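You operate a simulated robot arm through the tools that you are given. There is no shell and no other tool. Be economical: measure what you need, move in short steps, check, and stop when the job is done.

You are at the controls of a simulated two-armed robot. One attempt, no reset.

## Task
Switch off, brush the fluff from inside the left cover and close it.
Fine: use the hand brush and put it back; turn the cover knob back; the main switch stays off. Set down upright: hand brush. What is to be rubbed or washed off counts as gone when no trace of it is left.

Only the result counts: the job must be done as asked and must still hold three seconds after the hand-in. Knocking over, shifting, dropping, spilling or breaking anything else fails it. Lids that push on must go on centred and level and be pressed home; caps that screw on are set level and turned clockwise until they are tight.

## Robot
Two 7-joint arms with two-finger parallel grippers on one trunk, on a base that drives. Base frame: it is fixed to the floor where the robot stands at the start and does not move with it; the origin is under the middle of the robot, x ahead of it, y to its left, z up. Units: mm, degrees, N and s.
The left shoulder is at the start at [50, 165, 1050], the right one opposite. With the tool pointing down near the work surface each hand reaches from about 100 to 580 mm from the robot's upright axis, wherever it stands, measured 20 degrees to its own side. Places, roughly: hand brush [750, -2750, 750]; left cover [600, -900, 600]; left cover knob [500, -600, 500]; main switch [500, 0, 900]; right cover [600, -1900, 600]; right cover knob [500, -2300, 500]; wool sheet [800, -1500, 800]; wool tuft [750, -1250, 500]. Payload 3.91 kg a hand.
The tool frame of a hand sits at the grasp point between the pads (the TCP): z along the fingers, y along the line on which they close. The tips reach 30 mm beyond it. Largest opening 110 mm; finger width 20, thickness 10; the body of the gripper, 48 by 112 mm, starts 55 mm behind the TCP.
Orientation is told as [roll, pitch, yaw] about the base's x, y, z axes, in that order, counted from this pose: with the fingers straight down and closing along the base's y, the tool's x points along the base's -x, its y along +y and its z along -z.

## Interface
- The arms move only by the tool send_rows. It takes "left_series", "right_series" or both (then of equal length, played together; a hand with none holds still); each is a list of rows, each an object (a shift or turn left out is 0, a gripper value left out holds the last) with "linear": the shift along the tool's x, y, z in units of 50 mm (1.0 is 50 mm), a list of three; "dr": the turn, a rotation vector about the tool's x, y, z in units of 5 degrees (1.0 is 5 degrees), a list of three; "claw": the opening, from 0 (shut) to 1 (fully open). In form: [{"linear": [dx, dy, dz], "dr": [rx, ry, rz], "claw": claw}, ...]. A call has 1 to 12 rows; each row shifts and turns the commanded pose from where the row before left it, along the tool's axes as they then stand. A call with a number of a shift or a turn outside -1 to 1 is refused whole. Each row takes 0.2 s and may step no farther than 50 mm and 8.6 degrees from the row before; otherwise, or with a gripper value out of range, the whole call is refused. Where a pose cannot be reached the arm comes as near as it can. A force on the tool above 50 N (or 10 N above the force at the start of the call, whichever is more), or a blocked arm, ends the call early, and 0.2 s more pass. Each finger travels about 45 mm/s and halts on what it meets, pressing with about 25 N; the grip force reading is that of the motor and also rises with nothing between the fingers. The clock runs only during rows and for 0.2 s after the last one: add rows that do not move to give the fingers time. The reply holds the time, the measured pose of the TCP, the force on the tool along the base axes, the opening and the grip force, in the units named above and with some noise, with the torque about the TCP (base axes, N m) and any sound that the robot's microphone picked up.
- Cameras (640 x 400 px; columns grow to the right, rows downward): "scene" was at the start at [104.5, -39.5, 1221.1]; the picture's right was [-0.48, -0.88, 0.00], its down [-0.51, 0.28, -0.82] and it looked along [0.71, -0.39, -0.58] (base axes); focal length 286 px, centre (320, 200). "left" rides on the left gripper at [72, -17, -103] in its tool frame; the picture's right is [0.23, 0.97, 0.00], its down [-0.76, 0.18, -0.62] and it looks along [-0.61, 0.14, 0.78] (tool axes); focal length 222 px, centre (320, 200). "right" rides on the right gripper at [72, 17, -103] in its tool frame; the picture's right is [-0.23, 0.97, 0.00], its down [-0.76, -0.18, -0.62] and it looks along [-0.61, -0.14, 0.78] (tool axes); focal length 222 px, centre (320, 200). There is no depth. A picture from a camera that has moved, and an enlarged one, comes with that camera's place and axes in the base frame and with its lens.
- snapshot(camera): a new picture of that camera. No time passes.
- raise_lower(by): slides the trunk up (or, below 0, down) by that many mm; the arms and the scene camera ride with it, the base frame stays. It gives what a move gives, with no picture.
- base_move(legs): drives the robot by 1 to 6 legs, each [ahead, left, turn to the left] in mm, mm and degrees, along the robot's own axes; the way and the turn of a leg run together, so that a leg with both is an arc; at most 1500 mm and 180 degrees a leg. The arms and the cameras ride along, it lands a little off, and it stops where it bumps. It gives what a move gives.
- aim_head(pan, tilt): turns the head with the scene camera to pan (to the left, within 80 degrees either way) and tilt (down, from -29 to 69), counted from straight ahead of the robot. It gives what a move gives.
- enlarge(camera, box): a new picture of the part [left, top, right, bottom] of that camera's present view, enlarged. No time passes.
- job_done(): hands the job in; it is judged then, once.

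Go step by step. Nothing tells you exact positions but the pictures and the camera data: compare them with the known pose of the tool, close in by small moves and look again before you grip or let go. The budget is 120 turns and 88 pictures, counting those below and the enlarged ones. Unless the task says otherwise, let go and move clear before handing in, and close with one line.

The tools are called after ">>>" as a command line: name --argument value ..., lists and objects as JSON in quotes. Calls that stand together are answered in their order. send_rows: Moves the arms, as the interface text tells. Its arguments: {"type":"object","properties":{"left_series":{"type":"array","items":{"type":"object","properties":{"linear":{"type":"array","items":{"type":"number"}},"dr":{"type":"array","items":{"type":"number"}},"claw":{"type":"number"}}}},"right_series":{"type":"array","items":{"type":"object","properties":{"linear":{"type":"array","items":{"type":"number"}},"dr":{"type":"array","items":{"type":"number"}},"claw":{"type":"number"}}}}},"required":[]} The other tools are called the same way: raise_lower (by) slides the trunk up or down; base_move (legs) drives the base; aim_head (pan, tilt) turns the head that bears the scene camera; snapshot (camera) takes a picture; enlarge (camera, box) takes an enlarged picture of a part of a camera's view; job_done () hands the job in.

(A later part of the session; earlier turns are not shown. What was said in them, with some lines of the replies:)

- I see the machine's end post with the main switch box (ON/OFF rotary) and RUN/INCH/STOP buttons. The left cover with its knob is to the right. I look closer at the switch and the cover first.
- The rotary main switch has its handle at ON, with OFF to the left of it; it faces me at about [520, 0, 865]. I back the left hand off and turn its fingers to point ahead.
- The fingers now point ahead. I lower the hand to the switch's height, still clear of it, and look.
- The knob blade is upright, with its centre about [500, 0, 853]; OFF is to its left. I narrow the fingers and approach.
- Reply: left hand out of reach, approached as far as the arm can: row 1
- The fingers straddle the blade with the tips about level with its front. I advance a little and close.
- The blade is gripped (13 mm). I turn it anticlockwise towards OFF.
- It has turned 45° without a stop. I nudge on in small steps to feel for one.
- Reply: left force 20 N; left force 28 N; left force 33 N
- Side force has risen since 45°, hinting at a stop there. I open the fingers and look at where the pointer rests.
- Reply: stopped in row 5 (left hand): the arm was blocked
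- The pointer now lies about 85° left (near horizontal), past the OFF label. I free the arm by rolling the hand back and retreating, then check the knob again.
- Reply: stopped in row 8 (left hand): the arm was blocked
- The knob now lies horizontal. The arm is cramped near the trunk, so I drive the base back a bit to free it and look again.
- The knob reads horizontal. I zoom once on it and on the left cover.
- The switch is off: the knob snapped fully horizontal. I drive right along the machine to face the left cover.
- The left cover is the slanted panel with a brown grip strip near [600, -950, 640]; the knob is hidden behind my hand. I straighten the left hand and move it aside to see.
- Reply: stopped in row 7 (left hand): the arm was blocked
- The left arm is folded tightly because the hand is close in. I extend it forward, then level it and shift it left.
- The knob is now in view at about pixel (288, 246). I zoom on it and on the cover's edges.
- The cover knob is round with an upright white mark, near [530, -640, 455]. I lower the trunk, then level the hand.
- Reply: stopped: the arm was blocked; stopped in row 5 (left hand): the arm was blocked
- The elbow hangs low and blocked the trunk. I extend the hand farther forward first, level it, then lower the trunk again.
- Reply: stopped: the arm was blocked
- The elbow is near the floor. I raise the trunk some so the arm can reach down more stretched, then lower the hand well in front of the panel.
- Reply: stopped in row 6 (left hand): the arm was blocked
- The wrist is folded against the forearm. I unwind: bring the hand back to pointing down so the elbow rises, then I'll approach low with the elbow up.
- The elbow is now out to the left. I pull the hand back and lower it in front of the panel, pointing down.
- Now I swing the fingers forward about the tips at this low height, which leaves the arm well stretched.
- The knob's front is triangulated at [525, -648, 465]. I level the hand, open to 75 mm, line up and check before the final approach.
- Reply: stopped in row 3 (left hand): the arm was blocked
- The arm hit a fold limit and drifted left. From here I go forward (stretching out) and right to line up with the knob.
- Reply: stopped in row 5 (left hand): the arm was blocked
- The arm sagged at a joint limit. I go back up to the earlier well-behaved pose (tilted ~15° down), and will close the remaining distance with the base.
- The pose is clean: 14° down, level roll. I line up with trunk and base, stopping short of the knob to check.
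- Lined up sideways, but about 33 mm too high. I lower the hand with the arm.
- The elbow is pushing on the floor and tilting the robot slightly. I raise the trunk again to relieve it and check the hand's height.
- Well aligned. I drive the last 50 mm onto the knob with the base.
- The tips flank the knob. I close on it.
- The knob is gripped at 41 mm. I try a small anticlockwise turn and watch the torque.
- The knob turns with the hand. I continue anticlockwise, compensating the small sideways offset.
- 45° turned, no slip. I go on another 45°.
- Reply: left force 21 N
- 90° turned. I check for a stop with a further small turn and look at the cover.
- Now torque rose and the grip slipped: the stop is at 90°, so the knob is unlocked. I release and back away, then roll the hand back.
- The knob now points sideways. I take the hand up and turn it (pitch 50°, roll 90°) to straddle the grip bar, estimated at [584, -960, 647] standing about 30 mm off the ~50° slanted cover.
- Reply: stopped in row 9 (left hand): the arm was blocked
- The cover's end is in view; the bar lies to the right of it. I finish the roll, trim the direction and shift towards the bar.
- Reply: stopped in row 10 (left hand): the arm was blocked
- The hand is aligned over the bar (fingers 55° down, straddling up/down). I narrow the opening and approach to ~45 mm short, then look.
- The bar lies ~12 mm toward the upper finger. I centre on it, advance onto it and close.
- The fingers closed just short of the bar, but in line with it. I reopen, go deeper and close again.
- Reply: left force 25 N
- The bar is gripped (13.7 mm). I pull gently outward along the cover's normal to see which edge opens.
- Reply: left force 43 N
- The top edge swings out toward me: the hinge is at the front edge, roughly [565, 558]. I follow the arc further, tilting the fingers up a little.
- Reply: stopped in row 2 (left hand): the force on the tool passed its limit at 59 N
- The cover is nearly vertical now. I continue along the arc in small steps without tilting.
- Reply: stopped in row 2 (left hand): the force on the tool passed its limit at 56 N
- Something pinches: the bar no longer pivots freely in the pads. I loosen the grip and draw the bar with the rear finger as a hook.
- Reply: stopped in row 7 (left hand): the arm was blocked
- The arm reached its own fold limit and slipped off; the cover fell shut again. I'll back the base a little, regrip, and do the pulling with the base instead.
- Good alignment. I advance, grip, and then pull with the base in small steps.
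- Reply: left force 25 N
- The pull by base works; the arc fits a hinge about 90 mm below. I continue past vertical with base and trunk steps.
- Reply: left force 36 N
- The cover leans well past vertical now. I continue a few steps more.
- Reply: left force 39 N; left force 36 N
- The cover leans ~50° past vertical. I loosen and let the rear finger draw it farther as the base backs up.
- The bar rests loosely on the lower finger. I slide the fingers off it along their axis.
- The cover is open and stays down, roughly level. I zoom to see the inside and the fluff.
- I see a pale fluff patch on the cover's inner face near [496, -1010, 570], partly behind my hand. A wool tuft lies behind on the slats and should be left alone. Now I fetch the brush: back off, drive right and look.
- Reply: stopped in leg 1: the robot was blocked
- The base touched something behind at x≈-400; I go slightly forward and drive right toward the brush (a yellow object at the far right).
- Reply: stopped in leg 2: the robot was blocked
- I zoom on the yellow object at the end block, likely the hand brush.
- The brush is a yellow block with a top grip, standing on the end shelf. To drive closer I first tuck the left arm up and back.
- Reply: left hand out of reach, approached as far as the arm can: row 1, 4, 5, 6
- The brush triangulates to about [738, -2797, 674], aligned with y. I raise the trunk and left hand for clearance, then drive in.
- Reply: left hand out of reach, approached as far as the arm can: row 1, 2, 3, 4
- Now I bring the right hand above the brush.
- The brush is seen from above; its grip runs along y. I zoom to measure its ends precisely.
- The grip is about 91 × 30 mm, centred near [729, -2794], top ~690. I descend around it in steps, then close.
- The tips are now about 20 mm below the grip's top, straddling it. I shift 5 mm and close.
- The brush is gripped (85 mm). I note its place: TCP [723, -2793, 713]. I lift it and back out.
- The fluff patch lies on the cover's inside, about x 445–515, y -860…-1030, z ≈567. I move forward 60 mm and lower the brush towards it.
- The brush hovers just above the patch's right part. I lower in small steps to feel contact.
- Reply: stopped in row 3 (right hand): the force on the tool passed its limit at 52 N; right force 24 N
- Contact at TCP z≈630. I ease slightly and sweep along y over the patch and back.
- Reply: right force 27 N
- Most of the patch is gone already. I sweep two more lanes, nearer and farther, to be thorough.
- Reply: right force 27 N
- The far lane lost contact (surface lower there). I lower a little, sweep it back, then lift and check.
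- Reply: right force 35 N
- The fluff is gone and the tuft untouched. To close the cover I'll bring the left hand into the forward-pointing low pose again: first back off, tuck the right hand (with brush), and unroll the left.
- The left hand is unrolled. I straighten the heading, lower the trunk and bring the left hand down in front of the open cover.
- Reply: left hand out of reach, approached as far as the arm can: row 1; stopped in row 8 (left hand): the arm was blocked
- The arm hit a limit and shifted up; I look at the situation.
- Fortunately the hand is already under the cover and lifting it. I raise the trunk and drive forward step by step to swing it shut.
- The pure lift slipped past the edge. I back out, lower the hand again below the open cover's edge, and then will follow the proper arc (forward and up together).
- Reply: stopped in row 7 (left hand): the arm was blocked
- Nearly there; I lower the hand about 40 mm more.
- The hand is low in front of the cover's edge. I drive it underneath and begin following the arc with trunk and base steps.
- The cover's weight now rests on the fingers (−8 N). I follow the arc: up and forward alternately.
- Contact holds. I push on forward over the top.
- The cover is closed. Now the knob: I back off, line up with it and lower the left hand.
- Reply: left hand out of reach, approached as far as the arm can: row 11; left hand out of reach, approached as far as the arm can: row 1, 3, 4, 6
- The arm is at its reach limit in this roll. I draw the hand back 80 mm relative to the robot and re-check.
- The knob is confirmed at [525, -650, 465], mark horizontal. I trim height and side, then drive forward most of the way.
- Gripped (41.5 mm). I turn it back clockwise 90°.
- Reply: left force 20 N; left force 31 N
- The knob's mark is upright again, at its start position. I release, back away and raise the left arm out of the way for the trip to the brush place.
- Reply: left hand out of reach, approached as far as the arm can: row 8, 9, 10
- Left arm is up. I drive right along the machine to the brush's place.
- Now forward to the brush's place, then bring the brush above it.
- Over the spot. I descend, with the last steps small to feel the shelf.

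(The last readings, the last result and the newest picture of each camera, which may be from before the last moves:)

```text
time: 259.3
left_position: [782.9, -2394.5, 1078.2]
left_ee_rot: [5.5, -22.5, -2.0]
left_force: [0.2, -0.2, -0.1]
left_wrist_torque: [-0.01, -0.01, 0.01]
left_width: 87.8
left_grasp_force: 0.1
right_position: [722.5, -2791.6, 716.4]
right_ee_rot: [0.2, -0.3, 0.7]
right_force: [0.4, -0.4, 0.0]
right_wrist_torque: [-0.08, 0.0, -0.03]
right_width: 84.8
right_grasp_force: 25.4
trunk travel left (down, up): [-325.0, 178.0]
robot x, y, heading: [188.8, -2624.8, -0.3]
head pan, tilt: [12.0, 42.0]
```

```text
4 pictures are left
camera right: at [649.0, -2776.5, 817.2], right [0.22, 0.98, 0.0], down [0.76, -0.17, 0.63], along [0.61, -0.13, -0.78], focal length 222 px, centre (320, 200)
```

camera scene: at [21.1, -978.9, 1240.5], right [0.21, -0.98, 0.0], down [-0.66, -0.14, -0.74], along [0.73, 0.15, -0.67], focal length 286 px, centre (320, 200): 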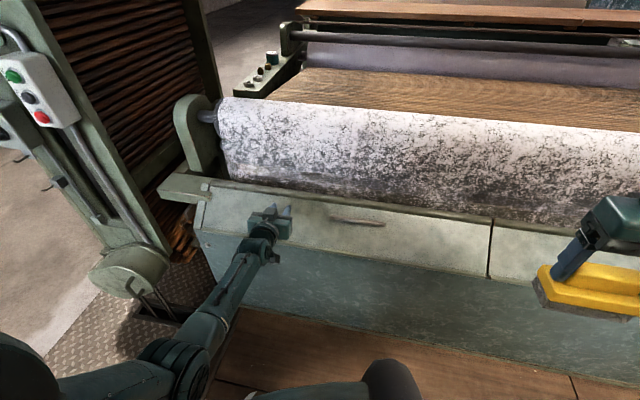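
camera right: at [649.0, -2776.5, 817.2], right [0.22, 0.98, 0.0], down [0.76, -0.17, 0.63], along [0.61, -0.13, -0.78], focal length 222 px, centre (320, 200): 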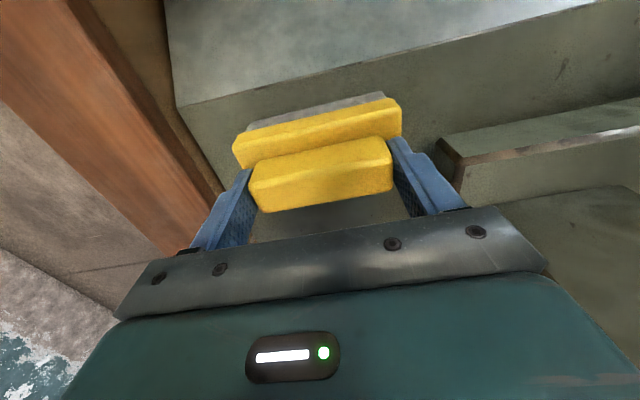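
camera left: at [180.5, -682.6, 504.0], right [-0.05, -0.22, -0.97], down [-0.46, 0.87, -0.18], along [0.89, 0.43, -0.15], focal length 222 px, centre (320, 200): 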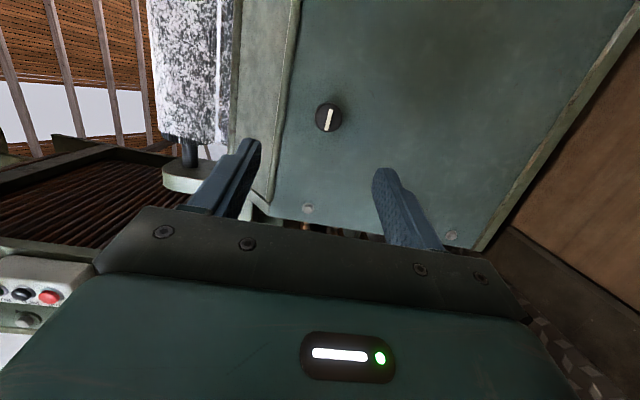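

The view matches the pick-up. I go down a little more until it touches.

>>> send_rows --right_series '[{"linear": [0, 0, 0.05]}, {"linear": [0, 0, 0]}]'

```text
time: 259.9
left_position: [782.7, -2393.3, 1078.3]
left_ee_rot: [5.5, -22.6, -2.0]
left_force: [0.3, -0.1, 0.4]
left_wrist_torque: [0.0, -0.01, -0.01]
left_width: 88.1
left_grasp_force: 0.1
right_position: [722.9, -2792.6, 716.1]
right_ee_rot: [0.1, -0.5, 0.6]
right_force: [-3.6, -0.9, 12.6]
right_wrist_torque: [-0.56, 0.01, -0.19]
right_width: 84.4
right_grasp_force: 25.1
trunk travel left (down, up): [-325.0, 178.0]
robot x, y, heading: [186.9, -2622.9, -0.3]
head pan, tilt: [12.0, 42.0]
```

The brush stands on the shelf (12.6 N contact). I ease slightly, open, and lift straight off.

>>> send_rows --right_series '[{"linear": [0, 0, -0.02]}, {"claw": 0.9}, {"claw": 1.0}, {"linear": [0, 0, 0]}, {"linear": [0, 0, 0]}, {"linear": [0, 0, -0.3]}, {"linear": [0, 0, -0.6]}, {"linear": [0, 0, -0.8]}, {"linear": [0, 0, -0.8]}, {"linear": [0, 0, 0]}]'

>>> snapshot --camera "right"

```text
time: 262.1
left_position: [781.8, -2393.3, 1077.4]
left_ee_rot: [5.5, -22.5, -2.0]
left_force: [-0.7, 0.4, 1.0]
left_wrist_torque: [0.0, 0.01, -0.01]
left_width: 88.3
left_grasp_force: 0.0
right_position: [722.3, -2793.4, 841.5]
right_ee_rot: [0.2, -0.3, 0.6]
right_force: [-0.6, -0.1, -1.6]
right_wrist_torque: [-0.01, 0.01, 0.01]
right_width: 109.9
right_grasp_force: 0.0
trunk travel left (down, up): [-325.0, 178.0]
robot x, y, heading: [193.8, -2621.5, -0.1]
head pan, tilt: [12.0, 42.0]
```

```text
3 pictures are left
camera right: at [648.7, -2777.2, 941.7], right [0.22, 0.98, 0.0], down [0.76, -0.17, 0.63], along [0.61, -0.13, -0.78], focal length 222 px, centre (320, 200)
```

right: 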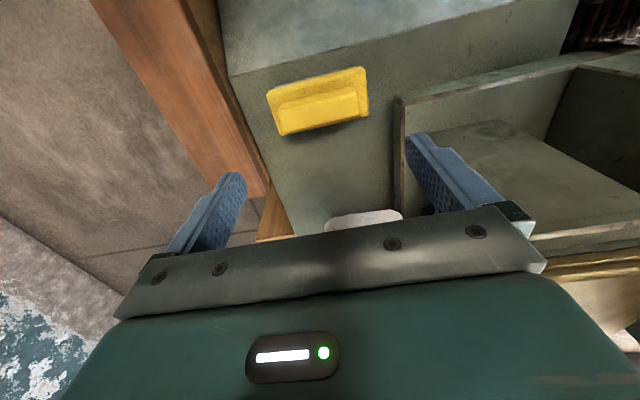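

The brush stands upright in its place. I back clear and take a last look at the cover and knob.

>>> base_move --legs '[[-300, 0, 0], [0, 1100, 0]]'

>>> aim_head --pan 45 --tilt 25

>>> snapshot --camera "scene"

```text
time: 273.7
left_position: [469.7, -1272.8, 1078.7]
left_ee_rot: [5.5, -22.5, -0.9]
left_force: [0.4, 0.1, 0.3]
left_wrist_torque: [-0.01, 0.01, 0.01]
left_width: 88.3
left_grasp_force: 0.1
right_position: [418.4, -1671.2, 840.3]
right_ee_rot: [0.1, -0.3, 1.8]
right_force: [0.1, -0.1, -0.1]
right_wrist_torque: [0.01, -0.04, 0.05]
right_width: 109.9
right_grasp_force: 0.0
trunk travel left (down, up): [-325.0, 178.0]
robot x, y, heading: [-117.9, -1513.2, 1.0]
head pan, tilt: [12.0, 42.0]
```

```text
time: 274.7
left_position: [470.6, -1272.5, 1077.4]
left_ee_rot: [5.5, -22.5, -0.8]
left_force: [0.7, -0.9, 0.1]
left_wrist_torque: [0.03, 0.0, -0.03]
left_width: 88.1
left_grasp_force: 0.1
right_position: [417.6, -1671.5, 840.0]
right_ee_rot: [0.2, -0.3, 1.7]
right_force: [0.3, 0.4, -0.7]
right_wrist_torque: [0.02, 0.01, 0.03]
right_width: 110.0
right_grasp_force: 0.0
trunk travel left (down, up): [-325.0, 178.0]
robot x, y, heading: [-119.7, -1509.8, 1.0]
head pan, tilt: [45.0, 25.0]
```

```text
2 pictures are left
camera scene: at [-25.9, -1443.3, 1292.8], right [0.72, -0.7, 0.0], down [-0.29, -0.3, -0.91], along [0.63, 0.65, -0.42], focal length 286 px, centre (320, 200)
```

scene: 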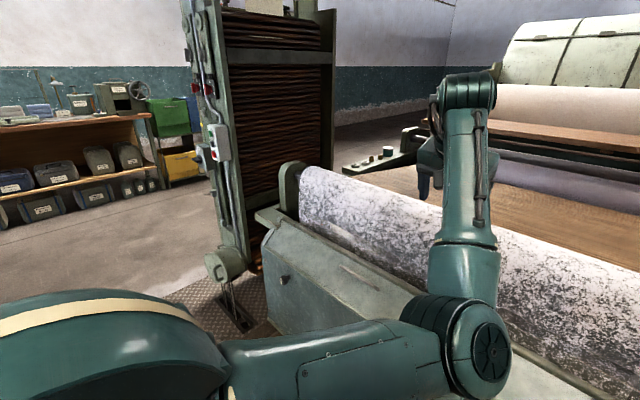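

>>> enlarge --camera "scene" --box '[240, 200, 420, 320]'

```text
3.33 times, centred on (330, 260) of scene
camera zoom: at [-25.9, -1443.3, 1292.8], right [0.72, -0.7, 0.0], down [-0.29, -0.3, -0.91], along [0.63, 0.65, -0.42], focal length 955 px, centre (287, 0)
```

zoom: 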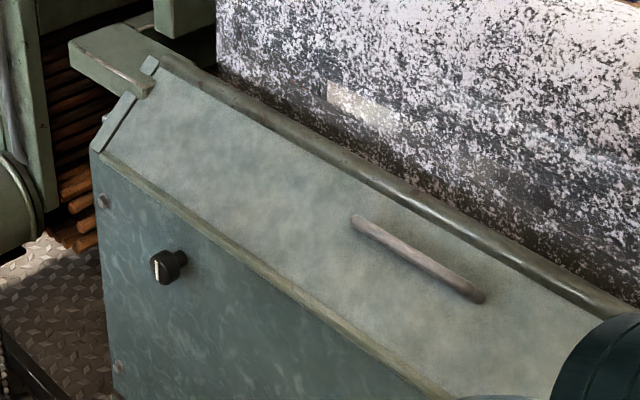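

The cover is fully closed with its knob mark upright, the fluff is gone, the brush stands back in its place, and the main switch is off. I hand in.

>>> job_done

```text
The job is handed in.
```

I switched the machine off and brushed the fluff from inside the left cover until no trace showed. I closed the cover, turned its knob back, and stood the hand brush upright in its place. The main switch is still off.
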